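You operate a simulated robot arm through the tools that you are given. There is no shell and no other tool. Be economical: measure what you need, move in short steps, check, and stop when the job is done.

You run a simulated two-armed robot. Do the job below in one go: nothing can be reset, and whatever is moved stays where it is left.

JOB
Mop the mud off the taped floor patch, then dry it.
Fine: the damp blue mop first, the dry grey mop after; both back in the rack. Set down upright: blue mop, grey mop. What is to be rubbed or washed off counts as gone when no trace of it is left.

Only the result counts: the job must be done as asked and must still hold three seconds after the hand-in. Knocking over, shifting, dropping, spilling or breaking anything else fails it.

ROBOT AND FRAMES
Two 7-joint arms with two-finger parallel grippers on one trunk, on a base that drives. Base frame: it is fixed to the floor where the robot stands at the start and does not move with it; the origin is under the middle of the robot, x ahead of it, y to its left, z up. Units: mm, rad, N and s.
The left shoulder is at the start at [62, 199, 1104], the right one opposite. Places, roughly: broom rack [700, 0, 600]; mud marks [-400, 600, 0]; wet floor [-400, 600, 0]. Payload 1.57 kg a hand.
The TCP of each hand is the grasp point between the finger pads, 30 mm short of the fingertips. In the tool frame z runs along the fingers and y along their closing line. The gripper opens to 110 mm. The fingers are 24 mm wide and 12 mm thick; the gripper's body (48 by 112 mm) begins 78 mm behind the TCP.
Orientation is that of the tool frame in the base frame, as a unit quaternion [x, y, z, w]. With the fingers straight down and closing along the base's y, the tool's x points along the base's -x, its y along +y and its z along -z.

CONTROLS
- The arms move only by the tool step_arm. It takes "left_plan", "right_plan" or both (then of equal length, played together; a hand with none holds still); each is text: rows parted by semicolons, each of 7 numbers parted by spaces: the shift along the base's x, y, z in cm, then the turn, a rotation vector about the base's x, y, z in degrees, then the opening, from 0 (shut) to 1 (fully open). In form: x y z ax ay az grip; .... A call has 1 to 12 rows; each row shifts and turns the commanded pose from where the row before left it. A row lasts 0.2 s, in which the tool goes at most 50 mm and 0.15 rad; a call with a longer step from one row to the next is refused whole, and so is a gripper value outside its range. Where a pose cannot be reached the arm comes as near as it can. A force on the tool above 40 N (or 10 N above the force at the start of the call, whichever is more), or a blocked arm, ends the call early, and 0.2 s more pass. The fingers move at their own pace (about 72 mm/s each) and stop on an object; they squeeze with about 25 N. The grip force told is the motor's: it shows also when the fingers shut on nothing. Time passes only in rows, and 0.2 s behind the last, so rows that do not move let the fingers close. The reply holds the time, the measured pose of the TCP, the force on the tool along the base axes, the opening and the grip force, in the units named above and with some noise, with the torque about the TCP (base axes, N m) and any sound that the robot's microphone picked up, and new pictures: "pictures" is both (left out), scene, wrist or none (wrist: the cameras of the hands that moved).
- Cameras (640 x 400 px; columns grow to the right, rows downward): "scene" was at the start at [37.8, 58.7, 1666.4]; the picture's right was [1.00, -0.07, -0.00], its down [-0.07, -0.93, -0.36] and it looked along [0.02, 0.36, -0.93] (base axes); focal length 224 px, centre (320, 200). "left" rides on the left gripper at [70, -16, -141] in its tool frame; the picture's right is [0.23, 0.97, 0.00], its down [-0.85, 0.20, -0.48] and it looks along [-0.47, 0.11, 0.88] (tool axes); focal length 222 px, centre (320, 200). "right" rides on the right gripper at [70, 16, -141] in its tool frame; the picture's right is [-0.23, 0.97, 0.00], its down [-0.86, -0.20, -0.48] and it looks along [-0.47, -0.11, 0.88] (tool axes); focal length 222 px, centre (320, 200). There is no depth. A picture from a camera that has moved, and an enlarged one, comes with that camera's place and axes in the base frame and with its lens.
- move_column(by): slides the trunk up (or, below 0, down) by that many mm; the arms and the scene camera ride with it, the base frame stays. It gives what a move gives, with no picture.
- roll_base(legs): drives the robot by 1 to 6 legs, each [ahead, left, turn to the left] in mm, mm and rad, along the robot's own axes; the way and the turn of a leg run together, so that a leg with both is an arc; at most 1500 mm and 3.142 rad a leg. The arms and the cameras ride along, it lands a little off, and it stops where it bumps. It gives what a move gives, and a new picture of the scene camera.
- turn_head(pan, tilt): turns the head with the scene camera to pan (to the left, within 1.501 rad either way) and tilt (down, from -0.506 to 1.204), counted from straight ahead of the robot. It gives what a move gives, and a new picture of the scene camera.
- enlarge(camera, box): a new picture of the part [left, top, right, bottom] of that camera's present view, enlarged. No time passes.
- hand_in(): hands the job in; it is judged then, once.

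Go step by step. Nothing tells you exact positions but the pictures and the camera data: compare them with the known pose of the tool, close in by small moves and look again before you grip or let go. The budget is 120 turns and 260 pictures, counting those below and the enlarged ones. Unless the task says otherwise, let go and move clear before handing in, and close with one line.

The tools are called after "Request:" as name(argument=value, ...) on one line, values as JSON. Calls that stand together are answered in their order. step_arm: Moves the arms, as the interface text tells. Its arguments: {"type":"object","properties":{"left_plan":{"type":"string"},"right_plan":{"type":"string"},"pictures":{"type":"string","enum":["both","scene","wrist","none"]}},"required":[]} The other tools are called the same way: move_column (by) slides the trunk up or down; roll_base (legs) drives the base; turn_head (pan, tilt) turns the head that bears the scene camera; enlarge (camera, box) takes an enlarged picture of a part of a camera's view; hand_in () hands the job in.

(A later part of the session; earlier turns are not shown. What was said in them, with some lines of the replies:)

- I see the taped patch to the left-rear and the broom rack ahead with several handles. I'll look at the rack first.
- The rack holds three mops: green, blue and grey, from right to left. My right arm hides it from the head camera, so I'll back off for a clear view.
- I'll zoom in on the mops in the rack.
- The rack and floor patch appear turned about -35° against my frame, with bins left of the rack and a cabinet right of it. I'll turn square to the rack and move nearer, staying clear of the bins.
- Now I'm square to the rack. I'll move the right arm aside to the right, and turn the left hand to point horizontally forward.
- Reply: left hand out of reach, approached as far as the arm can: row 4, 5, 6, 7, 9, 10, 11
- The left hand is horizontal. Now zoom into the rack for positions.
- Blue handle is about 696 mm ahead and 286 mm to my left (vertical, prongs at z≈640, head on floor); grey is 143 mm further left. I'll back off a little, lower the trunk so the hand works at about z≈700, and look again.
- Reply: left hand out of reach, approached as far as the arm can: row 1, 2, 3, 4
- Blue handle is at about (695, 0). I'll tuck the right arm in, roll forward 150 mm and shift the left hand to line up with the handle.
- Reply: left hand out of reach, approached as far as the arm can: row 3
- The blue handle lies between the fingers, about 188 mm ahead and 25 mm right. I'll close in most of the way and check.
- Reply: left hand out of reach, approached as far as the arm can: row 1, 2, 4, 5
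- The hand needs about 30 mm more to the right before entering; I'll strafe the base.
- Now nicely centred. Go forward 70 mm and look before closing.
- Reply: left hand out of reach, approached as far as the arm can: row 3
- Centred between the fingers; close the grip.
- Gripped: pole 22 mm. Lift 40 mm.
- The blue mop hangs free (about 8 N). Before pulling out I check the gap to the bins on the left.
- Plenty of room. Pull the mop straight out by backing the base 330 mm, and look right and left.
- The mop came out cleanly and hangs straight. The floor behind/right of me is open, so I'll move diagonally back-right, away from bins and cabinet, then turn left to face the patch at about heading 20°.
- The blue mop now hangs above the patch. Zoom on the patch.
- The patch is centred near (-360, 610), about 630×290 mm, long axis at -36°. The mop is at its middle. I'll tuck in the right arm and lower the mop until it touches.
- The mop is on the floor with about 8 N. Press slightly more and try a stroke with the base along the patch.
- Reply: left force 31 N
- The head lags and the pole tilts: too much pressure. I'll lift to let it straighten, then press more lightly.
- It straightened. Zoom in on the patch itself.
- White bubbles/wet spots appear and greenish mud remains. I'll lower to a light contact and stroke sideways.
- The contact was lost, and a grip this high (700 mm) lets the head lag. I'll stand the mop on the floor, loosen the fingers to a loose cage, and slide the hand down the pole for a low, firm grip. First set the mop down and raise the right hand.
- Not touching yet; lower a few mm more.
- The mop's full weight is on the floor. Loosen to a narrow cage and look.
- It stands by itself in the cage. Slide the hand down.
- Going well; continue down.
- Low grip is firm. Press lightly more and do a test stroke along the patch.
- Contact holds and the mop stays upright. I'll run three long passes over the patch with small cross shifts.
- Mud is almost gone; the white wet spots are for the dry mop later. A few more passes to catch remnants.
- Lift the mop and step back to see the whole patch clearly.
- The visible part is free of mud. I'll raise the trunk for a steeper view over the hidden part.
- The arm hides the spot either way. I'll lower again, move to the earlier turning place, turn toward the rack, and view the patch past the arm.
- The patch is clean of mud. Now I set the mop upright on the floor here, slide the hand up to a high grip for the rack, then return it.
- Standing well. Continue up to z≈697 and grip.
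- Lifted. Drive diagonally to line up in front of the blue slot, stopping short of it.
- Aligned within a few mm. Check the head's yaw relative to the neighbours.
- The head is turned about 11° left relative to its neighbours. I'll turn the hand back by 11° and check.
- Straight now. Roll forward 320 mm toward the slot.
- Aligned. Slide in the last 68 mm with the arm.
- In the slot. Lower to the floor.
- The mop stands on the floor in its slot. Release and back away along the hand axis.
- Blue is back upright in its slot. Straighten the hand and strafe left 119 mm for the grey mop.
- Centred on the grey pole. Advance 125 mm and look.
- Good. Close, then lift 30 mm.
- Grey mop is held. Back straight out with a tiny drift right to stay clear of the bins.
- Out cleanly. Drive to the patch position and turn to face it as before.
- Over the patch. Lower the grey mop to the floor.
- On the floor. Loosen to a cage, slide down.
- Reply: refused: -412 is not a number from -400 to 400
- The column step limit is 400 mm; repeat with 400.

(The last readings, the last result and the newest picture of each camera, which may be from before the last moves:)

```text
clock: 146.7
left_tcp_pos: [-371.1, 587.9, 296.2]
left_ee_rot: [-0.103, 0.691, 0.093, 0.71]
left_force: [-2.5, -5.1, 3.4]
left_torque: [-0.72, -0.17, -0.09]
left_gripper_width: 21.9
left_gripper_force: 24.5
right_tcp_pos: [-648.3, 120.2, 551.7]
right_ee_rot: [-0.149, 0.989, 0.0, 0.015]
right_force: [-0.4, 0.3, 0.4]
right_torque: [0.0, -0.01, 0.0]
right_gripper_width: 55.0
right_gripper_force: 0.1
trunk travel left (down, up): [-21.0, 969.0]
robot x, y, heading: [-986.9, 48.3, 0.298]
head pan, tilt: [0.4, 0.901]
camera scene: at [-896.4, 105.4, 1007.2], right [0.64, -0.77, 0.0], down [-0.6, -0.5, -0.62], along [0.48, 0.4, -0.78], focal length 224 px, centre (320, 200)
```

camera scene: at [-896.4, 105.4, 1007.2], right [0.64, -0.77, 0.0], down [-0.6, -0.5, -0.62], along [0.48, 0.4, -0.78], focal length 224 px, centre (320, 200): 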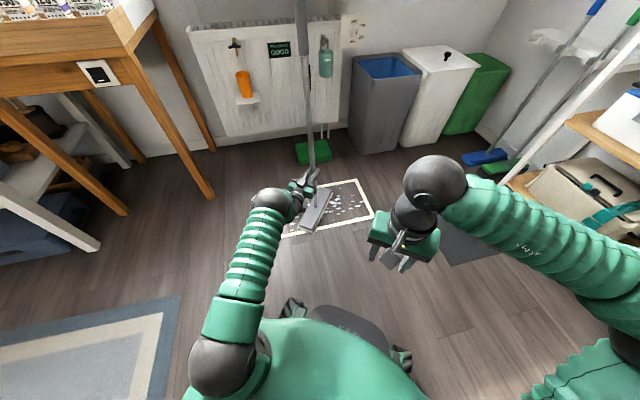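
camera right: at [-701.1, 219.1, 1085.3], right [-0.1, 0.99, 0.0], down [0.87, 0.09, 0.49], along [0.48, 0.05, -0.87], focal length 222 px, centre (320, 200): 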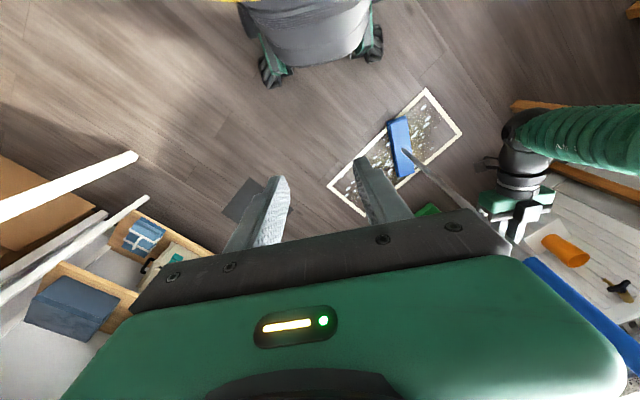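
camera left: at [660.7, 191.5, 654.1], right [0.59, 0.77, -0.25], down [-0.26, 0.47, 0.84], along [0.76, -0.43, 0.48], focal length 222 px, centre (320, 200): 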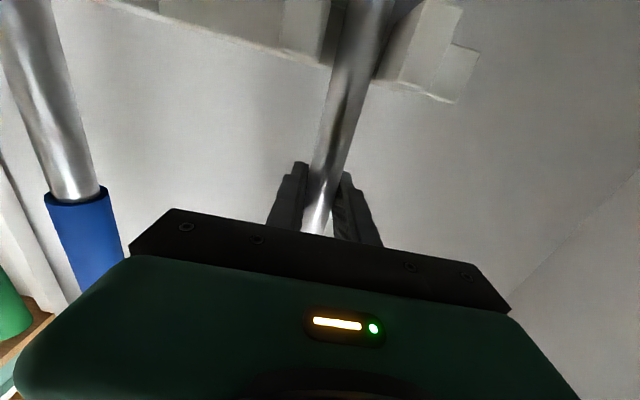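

Holding low with good contact. Start drying passes along the patch.

Request:
roll_base(legs=[[176, -231, 0], [-324, 425, 0], [24, 18, 0], [324, -425, 0], [32, 24, 0], [-324, 425, 0]])

Request:
enlarge(camera="scene", box=[230, 130, 430, 260])

```text
clock: 157.8
left_tcp_pos: [-531.9, 772.7, 297.5]
left_ee_rot: [-0.102, 0.691, 0.091, 0.709]
left_force: [-2.1, -4.3, 3.8]
left_torque: [-0.74, 0.29, -0.08]
left_gripper_width: 21.7
left_gripper_force: 24.8
right_tcp_pos: [-813.4, 305.1, 552.3]
right_ee_rot: [-0.148, 0.989, 0.0, 0.015]
right_force: [0.5, 0.1, 0.8]
right_torque: [0.0, -0.03, -0.01]
right_gripper_width: 54.9
right_gripper_force: 0.0
trunk travel left (down, up): [-21.0, 969.0]
robot x, y, heading: [-1147.7, 232.6, 0.292]
head pan, tilt: [0.4, 0.901]
camera scene: at [-1060.2, 291.2, 1007.2], right [0.64, -0.77, 0.0], down [-0.6, -0.5, -0.62], along [0.48, 0.4, -0.78], focal length 224 px, centre (320, 200)
```

scene: 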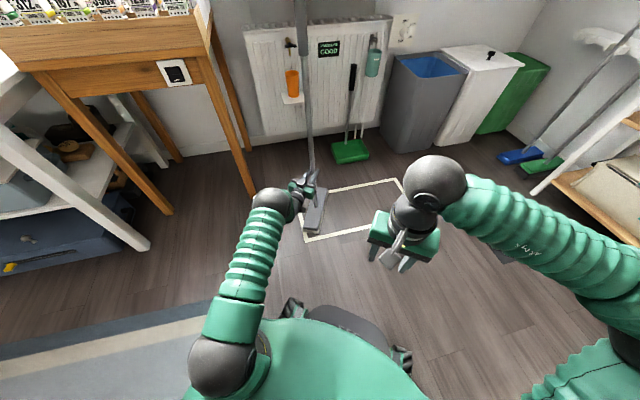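

```text
3.08 times, centred on (330, 195) of scene
camera zoom: at [-1060.2, 291.2, 1007.2], right [0.64, -0.77, 0.0], down [-0.6, -0.5, -0.62], along [0.48, 0.4, -0.78], focal length 690 px, centre (289, 215)
```

zoom: 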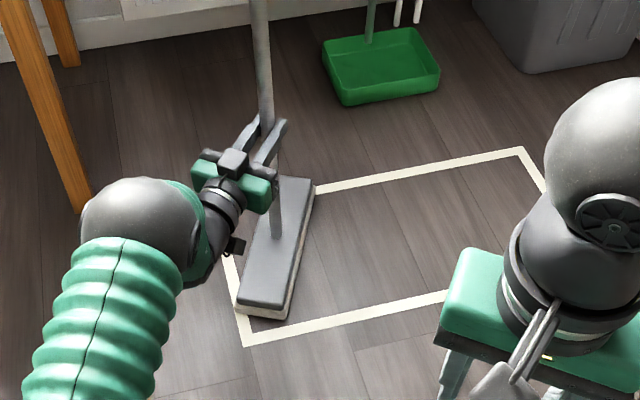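

Nearly all dry. One more set with wider cross offsets to catch edge spots.

Request:
roll_base(legs=[[-76, -58, 0], [327, -429, 0], [99, 76, 0], [-327, 429, 0], [-49, -38, 0], [315, -413, 0]])

Request:
move_column(by=50)

```text
clock: 168.5
left_tcp_pos: [-126.0, 426.8, 296.7]
left_ee_rot: [-0.097, 0.692, 0.085, 0.71]
left_force: [-0.3, 0.6, -5.9]
left_torque: [0.4, -0.31, 0.0]
left_gripper_width: 21.8
left_gripper_force: 25.0
right_tcp_pos: [-413.9, -36.5, 550.9]
right_ee_rot: [-0.14, 0.99, 0.0, 0.015]
right_force: [-1.2, 0.1, -0.1]
right_torque: [0.01, 0.01, 0.01]
right_gripper_width: 54.9
right_gripper_force: 0.0
trunk travel left (down, up): [-21.0, 969.0]
robot x, y, heading: [-755.8, -103.5, 0.281]
head pan, tilt: [0.4, 0.901]
camera scene: at [-659.9, -45.4, 1006.9], right [0.63, -0.78, 0.0], down [-0.61, -0.49, -0.62], along [0.48, 0.39, -0.79], focal length 224 px, centre (320, 200)
```

scene: 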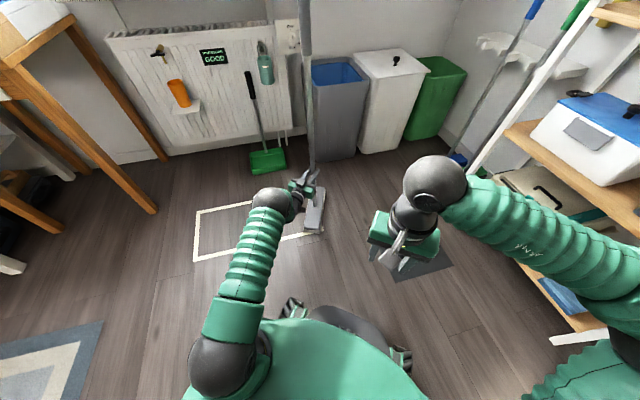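

```text
clock: 169.4
left_tcp_pos: [-127.7, 426.5, 347.0]
left_ee_rot: [-0.097, 0.692, 0.086, 0.71]
left_force: [0.7, -0.8, -8.8]
left_torque: [0.03, 0.08, -0.01]
left_gripper_width: 21.8
left_gripper_force: 24.9
right_tcp_pos: [-416.0, -37.1, 603.1]
right_ee_rot: [-0.14, 0.99, 0.0, 0.016]
right_force: [0.0, -0.1, 0.2]
right_torque: [0.04, 0.01, 0.04]
right_gripper_width: 55.2
right_gripper_force: 0.0
trunk travel left (down, up): [-71.0, 919.0]
robot x, y, heading: [-751.9, -105.7, 0.271]
head pan, tilt: [0.4, 0.901]
```

Lifted. Move to the turning place, turn to the rack heading, and inspect the patch.

Request:
roll_base(legs=[[-181, 239, 0], [0, 0, -0.905]])

Request:
turn_head(pan=1.3, tilt=0.75)

Request:
enlarge(camera="scene", box=[230, 200, 390, 300])

```text
clock: 173.8
left_tcp_pos: [-190.6, -101.9, 348.0]
left_ee_rot: [0.221, 0.662, -0.24, 0.675]
left_force: [0.3, 0.4, -8.0]
left_torque: [0.06, 0.06, 0.01]
left_gripper_width: 21.8
left_gripper_force: 24.9
right_tcp_pos: [-734.0, -151.7, 602.2]
right_ee_rot: [0.314, 0.949, -0.008, 0.015]
right_force: [-0.8, 0.8, 0.3]
right_torque: [0.07, 0.01, 0.0]
right_gripper_width: 54.9
right_gripper_force: 0.0
trunk travel left (down, up): [-71.0, 919.0]
robot x, y, heading: [-989.9, 75.2, -0.645]
head pan, tilt: [0.4, 0.901]
camera scene: at [-888.7, 39.2, 1056.8], right [-0.24, -0.97, 0.0], down [-0.76, 0.19, -0.62], along [0.6, -0.15, -0.79], focal length 224 px, centre (320, 200)
```

scene: 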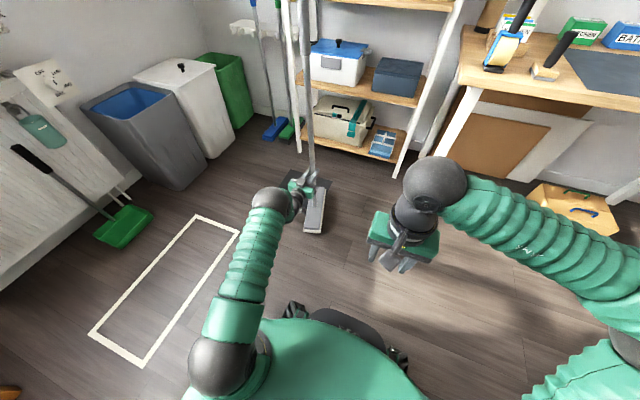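

```text
clock: 175.0
left_tcp_pos: [-191.0, -100.6, 348.0]
left_ee_rot: [0.222, 0.662, -0.24, 0.675]
left_force: [0.3, -0.1, -7.5]
left_torque: [0.06, 0.05, -0.01]
left_gripper_width: 21.5
left_gripper_force: 24.6
right_tcp_pos: [-735.6, -149.9, 603.0]
right_ee_rot: [0.315, 0.949, -0.008, 0.016]
right_force: [-0.6, -0.1, -0.2]
right_torque: [0.0, 0.01, 0.0]
right_gripper_width: 55.0
right_gripper_force: 0.1
trunk travel left (down, up): [-71.0, 919.0]
robot x, y, heading: [-995.3, 77.4, -0.648]
head pan, tilt: [1.3, 0.75]
camera scene: at [-896.2, 108.0, 1068.8], right [0.61, -0.79, 0.0], down [-0.54, -0.41, -0.73], along [0.58, 0.45, -0.68], focal length 224 px, centre (320, 200)
```

scene: 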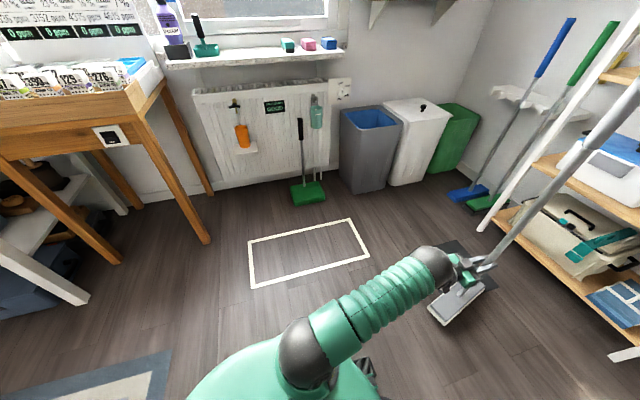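

```text
4.00 times, centred on (310, 250) of scene
camera zoom: at [-896.2, 108.0, 1068.8], right [0.61, -0.79, 0.0], down [-0.54, -0.41, -0.73], along [0.58, 0.45, -0.68], focal length 897 px, centre (360, 0)
```

zoom: 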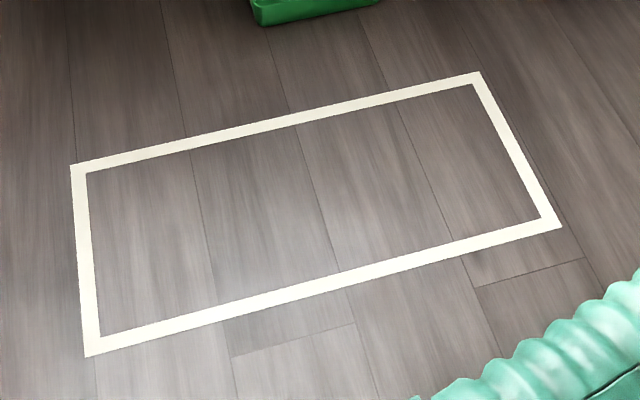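

The patch looks clean and dry. Check closer for faint remnants.

Request:
enlarge(camera="scene", box=[246, 228, 310, 290])

Request:
enlarge(camera="scene", box=[306, 214, 374, 274])

```text
6.45 times, centred on (278, 259) of scene
camera zoom: at [-896.2, 108.0, 1068.8], right [0.61, -0.79, 0.0], down [-0.54, -0.41, -0.73], along [0.58, 0.45, -0.68], focal length 1446 px, centre (591, -181)
```

zoom: 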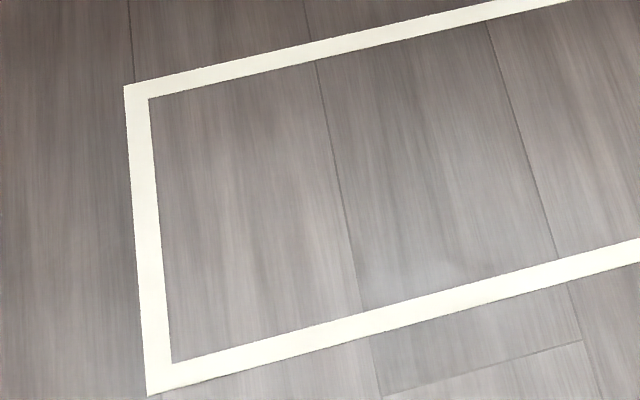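

```text
6.67 times, centred on (340, 244) of scene
camera zoom: at [-896.2, 108.0, 1068.8], right [0.61, -0.79, 0.0], down [-0.54, -0.41, -0.73], along [0.58, 0.45, -0.68], focal length 1495 px, centre (187, -93)
```

zoom: 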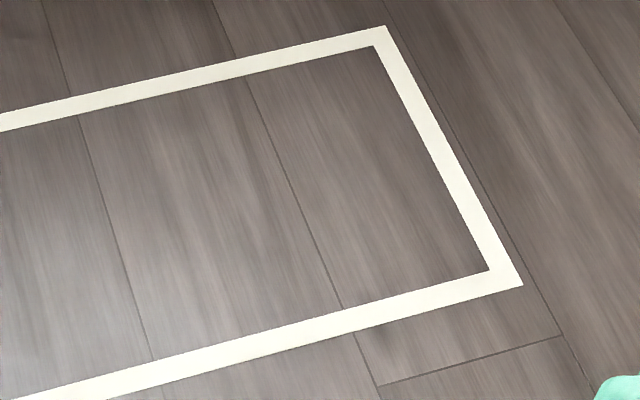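

All clean and dry. Set the grey mop on the floor, slide the hand up.

Request:
move_column(by=-48)

Request:
step_arm(left_plan="0 0 -0.2 0 0 0 0; 0 0 -0.15 0 0 0 0; 0 0 0 0 0 0 0", pictures="none")

```text
clock: 175.9
left_tcp_pos: [-190.4, -101.4, 301.4]
left_ee_rot: [0.222, 0.661, -0.241, 0.675]
left_force: [-0.2, 0.0, -7.0]
left_torque: [0.06, 0.06, -0.01]
left_gripper_width: 21.7
left_gripper_force: 24.8
right_tcp_pos: [-736.3, -150.9, 555.5]
right_ee_rot: [0.315, 0.949, -0.008, 0.016]
right_force: [-0.5, -0.1, 0.9]
right_torque: [0.02, -0.01, 0.02]
right_gripper_width: 55.0
right_gripper_force: 0.0
trunk travel left (down, up): [-23.0, 967.0]
robot x, y, heading: [-990.9, 74.8, -0.647]
head pan, tilt: [1.3, 0.75]
```

```text
clock: 176.7
left_tcp_pos: [-191.0, -101.1, 297.3]
left_ee_rot: [0.221, 0.662, -0.24, 0.675]
left_force: [-0.3, -0.1, -8.2]
left_torque: [0.05, 0.06, 0.0]
left_gripper_width: 21.8
left_gripper_force: 25.4
right_tcp_pos: [-734.7, -151.3, 555.6]
right_ee_rot: [0.315, 0.949, -0.008, 0.015]
right_force: [0.1, -0.8, -0.7]
right_torque: [-0.02, 0.02, -0.02]
right_gripper_width: 55.0
right_gripper_force: 0.1
trunk travel left (down, up): [-23.0, 967.0]
robot x, y, heading: [-990.2, 72.7, -0.648]
head pan, tilt: [1.3, 0.75]
```

Request:
step_arm(left_plan="0 0 -0.15 0 0 0 0; 0 0 -0.1 0 0 0 0; 0 0 0 0 0 0 0", pictures="none")

```text
clock: 177.5
left_tcp_pos: [-190.4, -101.6, 296.9]
left_ee_rot: [0.221, 0.66, -0.241, 0.676]
left_force: [2.1, -1.2, -1.3]
left_torque: [0.17, 0.14, -0.03]
left_gripper_width: 21.8
left_gripper_force: 24.9
right_tcp_pos: [-735.9, -150.5, 556.8]
right_ee_rot: [0.316, 0.949, -0.007, 0.016]
right_force: [0.7, 0.4, -0.3]
right_torque: [0.0, 0.01, -0.01]
right_gripper_width: 55.1
right_gripper_force: 0.1
trunk travel left (down, up): [-23.0, 967.0]
robot x, y, heading: [-990.6, 73.9, -0.646]
head pan, tilt: [1.3, 0.75]
```

Request:
step_arm(left_plan="0 0 0 0 0 0 0.28; 0 0 0 0 0 0 0.28; 0 0 0 0 0 0 0.28", pictures="none")

Request:
move_column(by=400)

Request:
step_arm(left_plan="0 0 0 0 0 0 0; 0 0 0 0 0 0 0; 0 0 0 0 0 0 0; 0 0 0.8 0 0 0 0; 0 0 0.8 0 0 0 0; 0 0 0.8 0 0 0 0; 0 0 0.8 0 0 0 0; 0 0 0 0 0 0 0", pictures="none")

Request:
turn_head(pan=0.0, tilt=0.8)

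```text
clock: 178.3
left_tcp_pos: [-192.2, -100.5, 296.2]
left_ee_rot: [0.221, 0.661, -0.24, 0.676]
left_force: [-0.4, -0.8, 0.9]
left_torque: [0.0, 0.02, 0.0]
left_gripper_width: 32.0
left_gripper_force: 1.1
right_tcp_pos: [-736.3, -150.9, 554.7]
right_ee_rot: [0.315, 0.949, -0.007, 0.016]
right_force: [0.2, 0.7, -0.2]
right_torque: [0.0, 0.03, -0.01]
right_gripper_width: 55.1
right_gripper_force: 0.0
trunk travel left (down, up): [-23.0, 967.0]
robot x, y, heading: [-992.8, 76.8, -0.64]
head pan, tilt: [1.3, 0.75]
```

```text
clock: 182.1
left_tcp_pos: [-189.5, -102.3, 694.9]
left_ee_rot: [0.221, 0.661, -0.24, 0.676]
left_force: [0.5, -0.4, 0.0]
left_torque: [0.01, 0.0, -0.01]
left_gripper_width: 31.2
left_gripper_force: 0.1
right_tcp_pos: [-735.3, -150.6, 955.7]
right_ee_rot: [0.314, 0.949, -0.008, 0.015]
right_force: [0.1, 0.2, 0.4]
right_torque: [-0.01, 0.01, -0.04]
right_gripper_width: 55.1
right_gripper_force: 0.0
trunk travel left (down, up): [-423.0, 567.0]
robot x, y, heading: [-994.4, 79.0, -0.646]
head pan, tilt: [1.3, 0.75]
```

```text
clock: 183.9
left_tcp_pos: [-190.9, -100.4, 726.8]
left_ee_rot: [0.221, 0.662, -0.24, 0.675]
left_force: [0.4, 0.2, -7.9]
left_torque: [0.09, 0.0, -0.01]
left_gripper_width: 21.5
left_gripper_force: 25.4
right_tcp_pos: [-733.8, -150.2, 955.9]
right_ee_rot: [0.315, 0.949, -0.008, 0.016]
right_force: [0.6, 0.3, -0.5]
right_torque: [0.03, 0.02, -0.02]
right_gripper_width: 54.7
right_gripper_force: 0.0
trunk travel left (down, up): [-423.0, 567.0]
robot x, y, heading: [-991.0, 75.8, -0.643]
head pan, tilt: [1.3, 0.75]
```

```text
clock: 185.4
left_tcp_pos: [-190.1, -100.2, 726.7]
left_ee_rot: [0.221, 0.661, -0.241, 0.675]
left_force: [-0.3, 0.3, -7.6]
left_torque: [0.08, 0.01, -0.03]
left_gripper_width: 21.7
left_gripper_force: 25.2
right_tcp_pos: [-734.6, -151.2, 954.6]
right_ee_rot: [0.315, 0.949, -0.008, 0.015]
right_force: [-0.2, -0.1, -0.3]
right_torque: [0.0, -0.01, -0.01]
right_gripper_width: 54.9
right_gripper_force: 0.1
trunk travel left (down, up): [-423.0, 567.0]
robot x, y, heading: [-994.0, 77.9, -0.648]
head pan, tilt: [0.0, 0.799]
camera scene: at [-896.0, 8.5, 1416.7], right [-0.6, -0.8, 0.0], down [-0.58, 0.43, -0.69], along [0.55, -0.42, -0.72], focal length 224 px, centre (320, 200)
```

scene: 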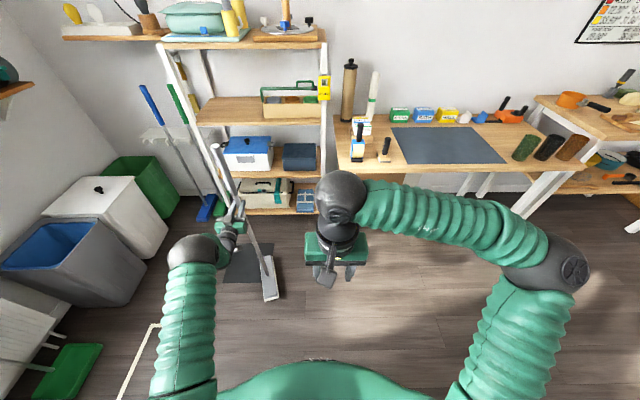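

Drive diagonally toward the grey slot, stopping 360 mm out and a bit right of it, to check yaw.

Request:
roll_base(legs=[[0, 0, 0.015], [296, 705, 0]])

Request:
enlarge(camera="scene", box=[180, 190, 340, 320])

```text
clock: 189.8
left_tcp_pos: [453.7, 286.3, 727.8]
left_ee_rot: [0.219, 0.662, -0.238, 0.676]
left_force: [0.0, 0.4, -7.8]
left_torque: [0.1, 0.07, 0.02]
left_gripper_width: 21.6
left_gripper_force: 24.6
right_tcp_pos: [-90.1, 233.0, 955.6]
right_ee_rot: [0.311, 0.95, -0.008, 0.017]
right_force: [-0.1, -0.6, 0.3]
right_torque: [0.02, -0.01, 0.02]
right_gripper_width: 55.1
right_gripper_force: 0.1
trunk travel left (down, up): [-423.0, 567.0]
robot x, y, heading: [-346.0, 458.2, -0.641]
head pan, tilt: [0.0, 0.799]
camera scene: at [-253.3, 390.5, 1416.7], right [-0.6, -0.8, 0.0], down [-0.58, 0.43, -0.69], along [0.56, -0.41, -0.72], focal length 224 px, centre (320, 200)
```

scene: 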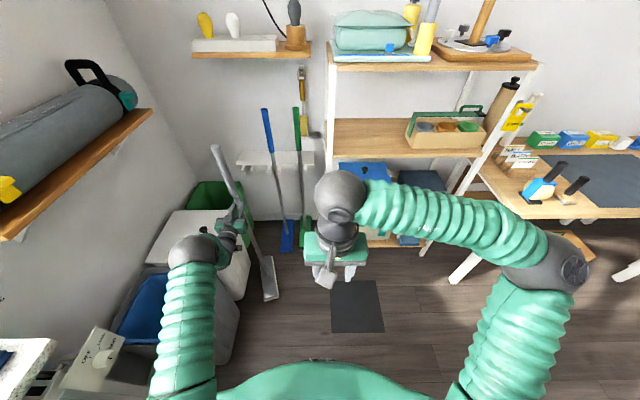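

```text
3.08 times, centred on (260, 255) of scene
camera zoom: at [-253.3, 390.5, 1416.7], right [-0.6, -0.8, 0.0], down [-0.58, 0.43, -0.69], along [0.56, -0.41, -0.72], focal length 690 px, centre (505, 31)
```

zoom: 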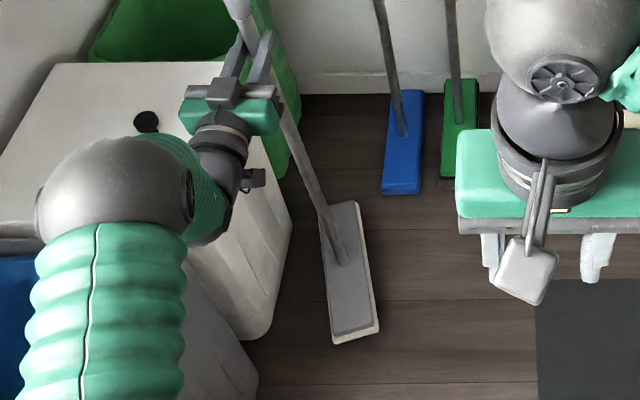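

The grey head is turned about 16° left; rotate the hand back.

Request:
step_arm(left_plan="0 0 0 0 0 -5.5 0; 0 0 0 0 0 -5.5 0; 0 0 0 0 0 -5.2 0; 0 0 0 0 0 0 0", pictures="none")

Request:
enlarge(camera="scene", box=[180, 190, 340, 320])

```text
clock: 190.8
left_tcp_pos: [454.4, 288.8, 727.9]
left_ee_rot: [0.309, 0.624, -0.332, 0.636]
left_force: [-0.4, -0.5, -7.4]
left_torque: [0.13, 0.0, 0.01]
left_gripper_width: 21.8
left_gripper_force: 25.2
right_tcp_pos: [-91.0, 236.3, 956.9]
right_ee_rot: [0.312, 0.95, -0.009, 0.017]
right_force: [-0.2, -0.3, -0.7]
right_torque: [0.03, 0.03, 0.0]
right_gripper_width: 54.7
right_gripper_force: 0.1
trunk travel left (down, up): [-423.0, 567.0]
robot x, y, heading: [-346.9, 455.2, -0.641]
head pan, tilt: [0.0, 0.799]
```

```text
3.08 times, centred on (260, 255) of scene
camera zoom: at [-251.7, 392.8, 1416.7], right [-0.6, -0.8, 0.0], down [-0.58, 0.43, -0.69], along [0.56, -0.41, -0.72], focal length 690 px, centre (505, 31)
```

zoom: 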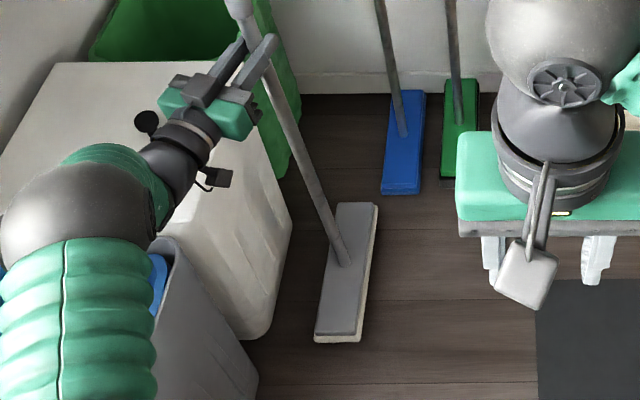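

Straight. Correct heading slightly and strafe left into line.

Request:
roll_base(legs=[[0, 0, 0.011], [0, 48, 0]])

```text
clock: 192.0
left_tcp_pos: [472.5, 320.6, 736.0]
left_ee_rot: [0.313, 0.624, -0.323, 0.639]
left_force: [-0.7, -2.6, -6.7]
left_torque: [-0.5, 0.16, 0.06]
left_gripper_width: 21.7
left_gripper_force: 25.0
right_tcp_pos: [-73.4, 257.8, 954.9]
right_ee_rot: [0.308, 0.951, 0.001, 0.02]
right_force: [-0.5, -0.8, 0.9]
right_torque: [0.08, 0.0, 0.01]
right_gripper_width: 55.1
right_gripper_force: 0.0
trunk travel left (down, up): [-423.0, 567.0]
robot x, y, heading: [-320.2, 496.0, -0.627]
head pan, tilt: [0.0, 0.799]
camera scene: at [-241.6, 408.6, 1416.7], right [-0.59, -0.81, -0.02], down [-0.57, 0.43, -0.69], along [0.57, -0.4, -0.72], focal length 224 px, centre (320, 200)
```

scene: 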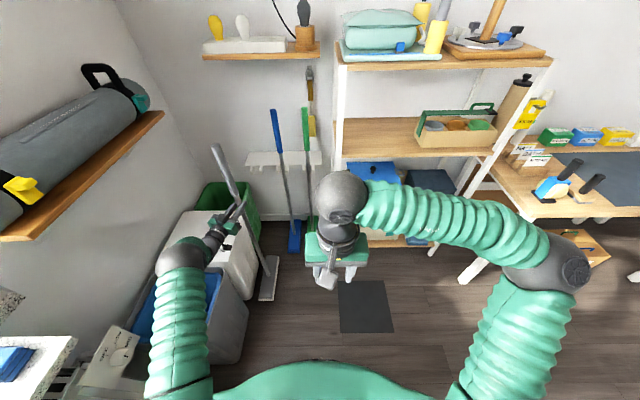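

The reading shows a slight sideways load; wait a moment and look again.

Request:
step_arm(left_plan="0 0 0 0 0 0 0; 0 0 0 0 0 0 0", pictures="both")

Request:
enlarge(camera="scene", box=[140, 150, 340, 350])

```text
clock: 192.6
left_tcp_pos: [474.1, 323.6, 734.6]
left_ee_rot: [0.309, 0.623, -0.328, 0.639]
left_force: [-0.4, -1.5, -7.4]
left_torque: [-0.13, 0.0, 0.03]
left_gripper_width: 21.8
left_gripper_force: 24.7
right_tcp_pos: [-70.1, 266.2, 954.9]
right_ee_rot: [0.309, 0.951, -0.003, 0.018]
right_force: [-0.3, -0.4, -0.1]
right_torque: [0.02, 0.01, 0.02]
right_gripper_width: 55.2
right_gripper_force: 0.0
trunk travel left (down, up): [-423.0, 567.0]
robot x, y, heading: [-322.9, 491.0, -0.632]
head pan, tilt: [0.0, 0.799]
camera scene: at [-232.0, 420.5, 1416.8], right [-0.59, -0.81, -0.01], down [-0.58, 0.43, -0.69], along [0.56, -0.41, -0.72], focal length 224 px, centre (320, 200)
camera left: at [377.5, 425.3, 659.4], right [0.79, 0.57, -0.24], down [-0.13, 0.53, 0.84], along [0.6, -0.63, 0.49], focal length 222 px, centre (320, 200)
```

scene: 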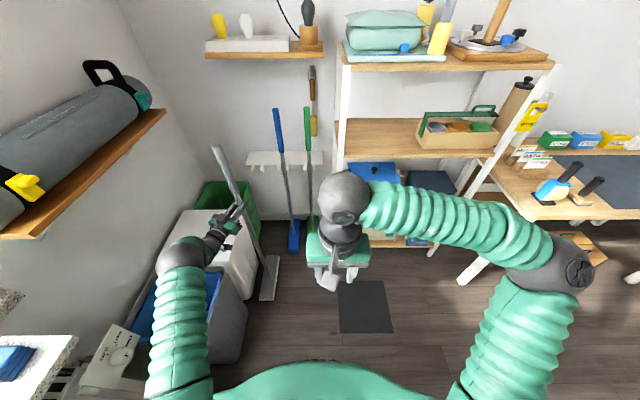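
left: 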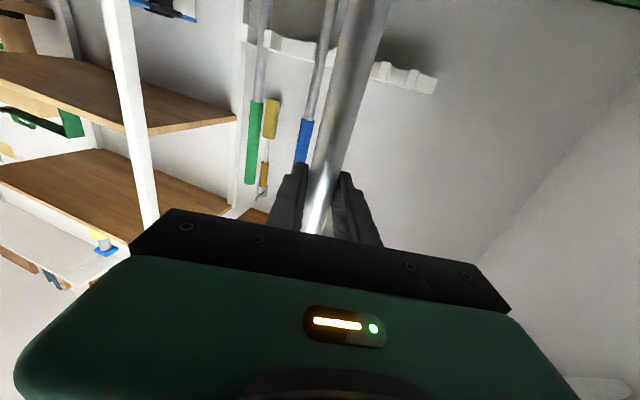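

```text
2.00 times, centred on (240, 250) of scene
camera zoom: at [-232.0, 420.5, 1416.8], right [-0.59, -0.81, -0.01], down [-0.58, 0.43, -0.69], along [0.56, -0.41, -0.72], focal length 448 px, centre (480, 100)
```

zoom: 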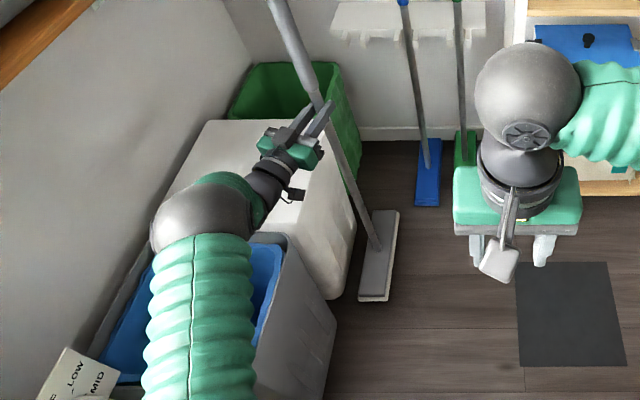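

Request:
step_arm(left_plan="0 0 0 0 0 0 0; 0 0 0 0 0 0 0; 0 0 0 0 0 0 0; 0 0 0 0 0 0 0", pictures="none")

Request:
enlarge(camera="scene", box=[225, 230, 305, 310])

Request:
enlarge(camera="right", box=[0, 0, 640, 400])

```text
clock: 193.6
left_tcp_pos: [480.1, 332.9, 731.7]
left_ee_rot: [0.306, 0.624, -0.33, 0.639]
left_force: [0.7, -0.6, -7.8]
left_torque: [0.13, 0.02, 0.0]
left_gripper_width: 21.3
left_gripper_force: 25.6
right_tcp_pos: [-65.2, 274.5, 956.9]
right_ee_rot: [0.309, 0.951, -0.008, 0.017]
right_force: [0.7, 0.0, -0.8]
right_torque: [0.01, 0.0, 0.0]
right_gripper_width: 55.1
right_gripper_force: 0.2
trunk travel left (down, up): [-423.0, 567.0]
robot x, y, heading: [-323.6, 498.7, -0.627]
head pan, tilt: [0.0, 0.799]
```

```text
5.00 times, centred on (265, 270) of scene
camera zoom: at [-224.4, 430.4, 1416.7], right [-0.59, -0.81, 0.0], down [-0.58, 0.42, -0.69], along [0.56, -0.41, -0.72], focal length 1121 px, centre (595, -150)
```

zoom: 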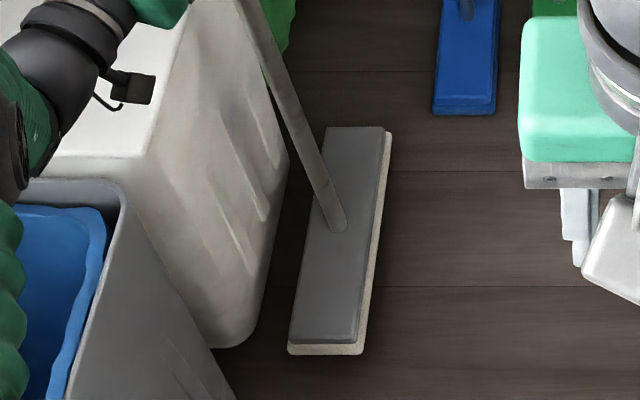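

```text
1.00 times, centred on (320, 200) of right (not enlarged: the box is as wide or as high as the picture)
camera zoom: at [-113.9, 332.4, 1095.5], right [0.76, 0.66, 0.0], down [0.56, -0.65, 0.51], along [0.34, -0.38, -0.86], focal length 222 px, centre (320, 200)
```

zoom: 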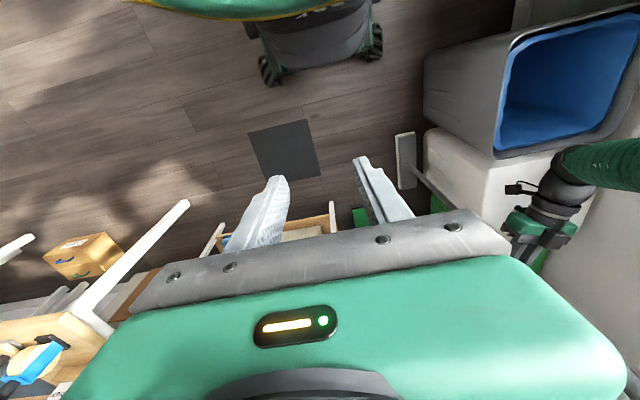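

It was only the base settling; all normal now. Slot is 370 mm ahead, 5 mm left. Roll forward 310 mm.

Request:
roll_base(legs=[[305, 5, 0]])

Request:
step_arm(left_plan="0 0 0 0 0 0 0; 0 0 0 0 0 0 0; 0 0 0 0 0 0 0; 0 0 0 0 0 0 0", pictures="both")

```text
clock: 195.7
left_tcp_pos: [732.9, 154.0, 728.3]
left_ee_rot: [0.306, 0.625, -0.329, 0.638]
left_force: [0.4, -0.3, -8.6]
left_torque: [0.15, 0.11, -0.01]
left_gripper_width: 21.6
left_gripper_force: 25.1
right_tcp_pos: [189.7, 96.2, 956.4]
right_ee_rot: [0.308, 0.951, -0.008, 0.017]
right_force: [0.9, 1.2, -0.6]
right_torque: [0.01, 0.01, -0.01]
right_gripper_width: 55.1
right_gripper_force: 0.2
trunk travel left (down, up): [-423.0, 567.0]
robot x, y, heading: [-65.7, 314.7, -0.625]
head pan, tilt: [0.0, 0.799]
camera scene: at [28.5, 251.4, 1416.6], right [-0.59, -0.81, 0.0], down [-0.58, 0.42, -0.69], along [0.56, -0.41, -0.72], focal length 224 px, centre (320, 200)
```

scene: 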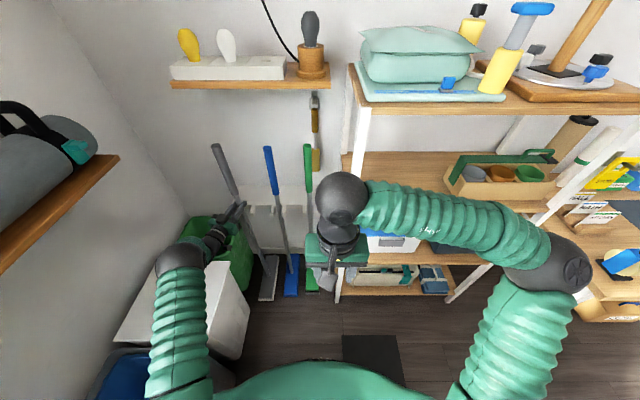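

```text
clock: 196.7
left_tcp_pos: [731.9, 156.5, 730.8]
left_ee_rot: [0.305, 0.624, -0.33, 0.639]
left_force: [0.3, 0.5, -8.1]
left_torque: [0.1, -0.01, -0.01]
left_gripper_width: 21.5
left_gripper_force: 24.8
right_tcp_pos: [187.4, 97.4, 957.6]
right_ee_rot: [0.307, 0.952, -0.008, 0.017]
right_force: [-0.7, 0.6, -0.3]
right_torque: [0.04, 0.01, -0.01]
right_gripper_width: 54.8
right_gripper_force: 0.0
trunk travel left (down, up): [-423.0, 567.0]
robot x, y, heading: [-67.7, 318.8, -0.626]
head pan, tilt: [0.0, 0.799]
camera scene: at [28.0, 251.8, 1416.7], right [-0.59, -0.81, 0.0], down [-0.58, 0.42, -0.69], along [0.56, -0.41, -0.72], focal length 224 px, centre (320, 200)
camera left: at [634.5, 257.2, 656.3], right [0.78, 0.57, -0.25], down [-0.13, 0.54, 0.83], along [0.61, -0.62, 0.49], focal length 222 px, centre (320, 200)
```

scene: 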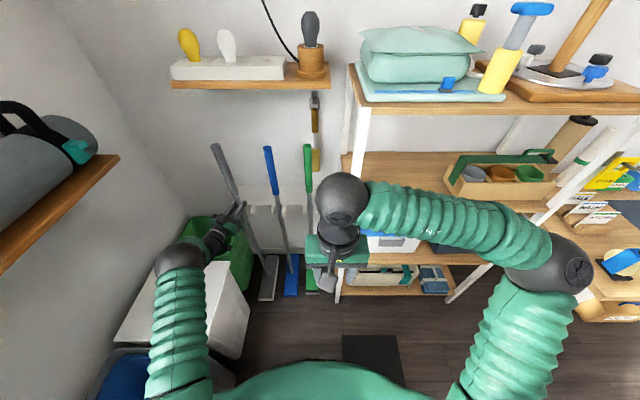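
left: 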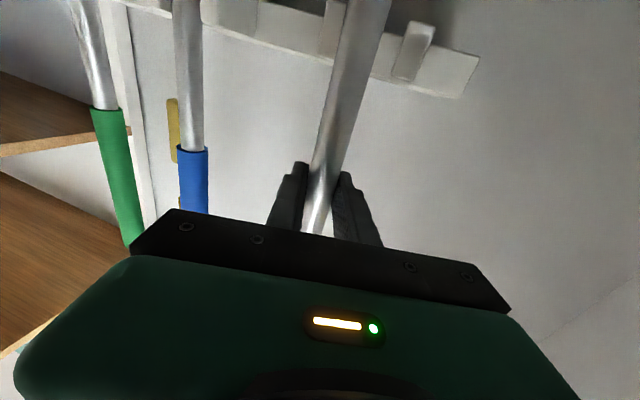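

Aligned just as with the blue one. Slide in 62 mm.

Request:
step_arm(left_plan="1.25 -0.9 0 0 0 0 0; 1.25 -0.9 0 0 0 0 0; 1.25 -0.9 0 0 0 0 0; 1.25 -0.9 0 0 0 0 0; 0 0 0 0 0 0 0", pictures="wrist")

```text
clock: 197.9
left_tcp_pos: [781.8, 119.8, 731.2]
left_ee_rot: [0.307, 0.624, -0.33, 0.638]
left_force: [0.3, 0.6, -7.8]
left_torque: [0.42, 0.33, -0.04]
left_gripper_width: 22.0
left_gripper_force: 24.8
right_tcp_pos: [185.8, 96.9, 956.9]
right_ee_rot: [0.308, 0.951, -0.009, 0.018]
right_force: [0.2, 0.3, -0.2]
right_torque: [-0.01, 0.0, 0.03]
right_gripper_width: 55.1
right_gripper_force: 0.1
trunk travel left (down, up): [-423.0, 567.0]
robot x, y, heading: [-68.8, 319.2, -0.624]
head pan, tilt: [0.0, 0.799]
camera left: at [684.6, 221.6, 655.9], right [0.78, 0.57, -0.25], down [-0.13, 0.54, 0.83], along [0.61, -0.62, 0.49], focal length 222 px, centre (320, 200)
```

left: 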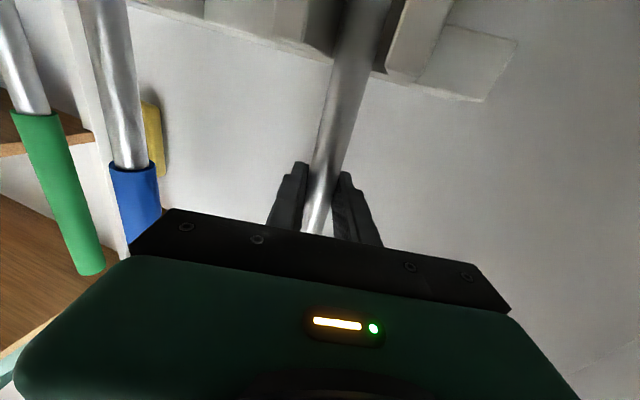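

In the slot with slight back contact; ease back 5 mm and lower.

Request:
step_arm(left_plan="-0.4 0.3 0 0 0 0 0; 0 0 -0.8 0 0 0 0; 0 0 -0.8 0 0 0 0; 0 0 -0.8 0 0 0 0; 0 0 -0.4 0 0 0 0; 0 0 -0.2 0 0 0 0; 0 0 0 0 0 0 0", pictures="none")

```text
clock: 199.5
left_tcp_pos: [777.9, 123.4, 701.5]
left_ee_rot: [0.305, 0.625, -0.329, 0.64]
left_force: [-0.9, -0.6, -8.0]
left_torque: [0.14, -0.03, -0.01]
left_gripper_width: 21.7
left_gripper_force: 24.6
right_tcp_pos: [187.6, 97.4, 956.9]
right_ee_rot: [0.308, 0.951, -0.008, 0.018]
right_force: [-0.6, 0.6, 0.4]
right_torque: [0.0, -0.01, -0.01]
right_gripper_width: 55.0
right_gripper_force: 0.0
trunk travel left (down, up): [-423.0, 567.0]
robot x, y, heading: [-72.8, 317.2, -0.628]
head pan, tilt: [0.0, 0.799]
```

Request:
step_arm(left_plan="0 0 -0.2 0 0 0 0; 0 0 -0.2 0 0 0 0; 0 0 -0.1 0 0 0 0; 0 0 0 0 0 0 0", pictures="none")

```text
clock: 200.5
left_tcp_pos: [777.2, 121.6, 697.8]
left_ee_rot: [0.306, 0.623, -0.33, 0.64]
left_force: [2.1, -1.2, 0.0]
left_torque: [0.1, -0.08, -0.01]
left_gripper_width: 21.8
left_gripper_force: 25.2
right_tcp_pos: [186.2, 96.2, 957.7]
right_ee_rot: [0.308, 0.951, -0.009, 0.017]
right_force: [0.0, 0.0, -0.1]
right_torque: [0.0, 0.02, -0.03]
right_gripper_width: 55.1
right_gripper_force: 0.0
trunk travel left (down, up): [-423.0, 567.0]
robot x, y, heading: [-70.4, 314.8, -0.627]
head pan, tilt: [0.0, 0.799]
```

On the floor. Release and retreat along the hand axis.

Request:
step_arm(left_plan="0 0 0 0 0 0 0.55; 0 0 0 0 0 0 0.55; 0 0 0 0 0 0 0.55; -0.9 1.1 0 0 0 0 0.55; -1.8 2.3 0 0 0 0 0.55; -1.8 2.3 0 0 0 0 0.55; -1.8 2.3 0 0 0 0 0.55; -1.2 1.6 0 0 0 0 0.55; 0 0 0 0 0 0 0.55", pictures="both")

Request:
enlarge(camera="scene", box=[190, 120, 340, 310])

```text
clock: 202.5
left_tcp_pos: [701.0, 218.9, 695.8]
left_ee_rot: [0.306, 0.623, -0.33, 0.639]
left_force: [0.0, -0.4, 1.0]
left_torque: [-0.02, 0.01, 0.01]
left_gripper_width: 60.6
left_gripper_force: 0.0
right_tcp_pos: [185.7, 97.1, 957.1]
right_ee_rot: [0.307, 0.951, -0.008, 0.018]
right_force: [0.8, -0.4, 0.1]
right_torque: [0.01, -0.04, -0.02]
right_gripper_width: 55.3
right_gripper_force: 0.0
trunk travel left (down, up): [-423.0, 567.0]
robot x, y, heading: [-68.4, 323.6, -0.627]
head pan, tilt: [0.0, 0.799]
camera scene: at [26.0, 252.7, 1416.9], right [-0.59, -0.81, 0.0], down [-0.58, 0.42, -0.7], along [0.56, -0.41, -0.72], focal length 224 px, centre (320, 200)
camera left: at [604.6, 321.1, 621.2], right [0.78, 0.57, -0.25], down [-0.13, 0.54, 0.83], along [0.61, -0.62, 0.49], focal length 222 px, centre (320, 200)
```

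scene: 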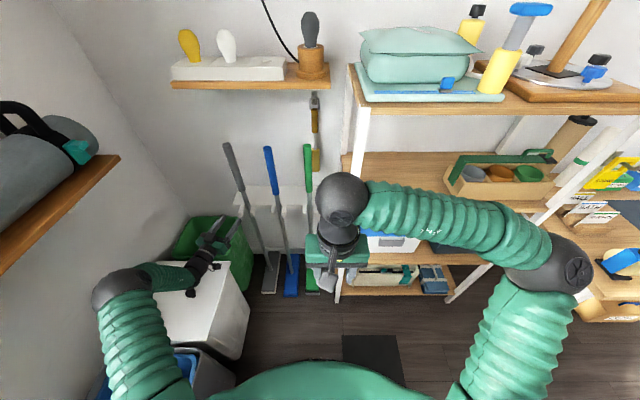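
left: 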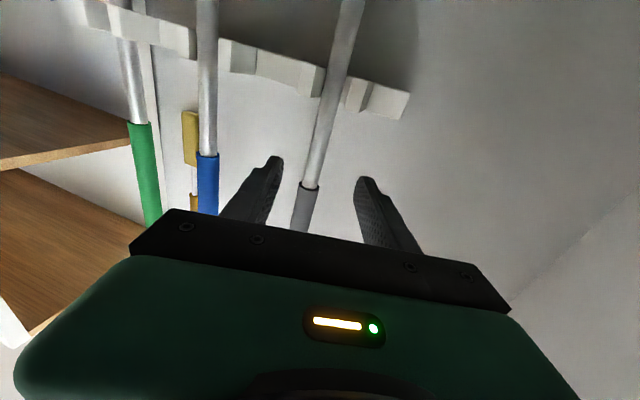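

```text
2.11 times, centred on (265, 215) of scene
camera zoom: at [26.0, 252.7, 1416.9], right [-0.59, -0.81, 0.0], down [-0.58, 0.42, -0.7], along [0.56, -0.41, -0.72], focal length 472 px, centre (436, 168)
```

zoom: 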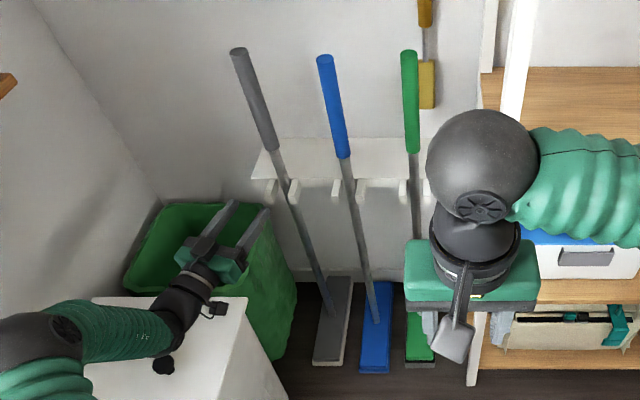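

Both mops stand upright in their slots. Back off and take a last look.

Request:
roll_base(legs=[[-180, 0, 0]])

Request:
enlarge(camera="scene", box=[190, 90, 350, 290])

```text
clock: 204.0
left_tcp_pos: [554.7, 325.3, 697.3]
left_ee_rot: [0.306, 0.623, -0.33, 0.64]
left_force: [0.5, -0.5, 0.3]
left_torque: [0.04, 0.02, -0.01]
left_gripper_width: 60.2
left_gripper_force: 0.2
right_tcp_pos: [39.1, 203.5, 958.7]
right_ee_rot: [0.307, 0.951, -0.008, 0.019]
right_force: [-0.5, 0.1, 0.2]
right_torque: [-0.04, -0.04, -0.02]
right_gripper_width: 55.1
right_gripper_force: 0.1
trunk travel left (down, up): [-423.0, 567.0]
robot x, y, heading: [-214.4, 420.7, -0.629]
head pan, tilt: [0.0, 0.799]
camera scene: at [-121.9, 360.1, 1417.1], right [-0.59, -0.81, 0.0], down [-0.58, 0.42, -0.7], along [0.56, -0.41, -0.72], focal length 224 px, centre (320, 200)
```

scene: 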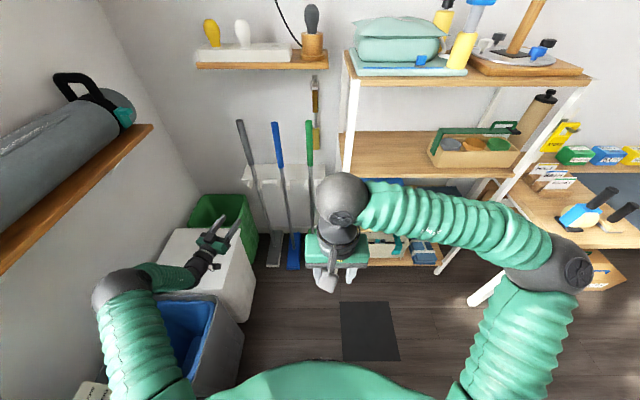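

```text
2.00 times, centred on (270, 190) of scene
camera zoom: at [-121.9, 360.1, 1417.1], right [-0.59, -0.81, 0.0], down [-0.58, 0.42, -0.7], along [0.56, -0.41, -0.72], focal length 448 px, centre (420, 220)
```

zoom: 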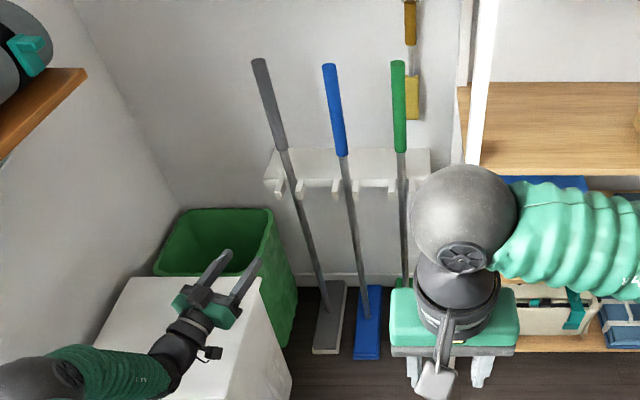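

The floor patch is clean and dry, and both mops stand upright in the rack with the hands clear. Handing in.

Request:
hand_in()

```text
The job is handed in.
```

I mopped the mud off the taped patch with the damp blue mop, then dried it with the grey one. In the last close-up pictures no mud or wet spots were left. Both mops are back upright in their rack slots, and nothing else appeared to be moved or knocked over.
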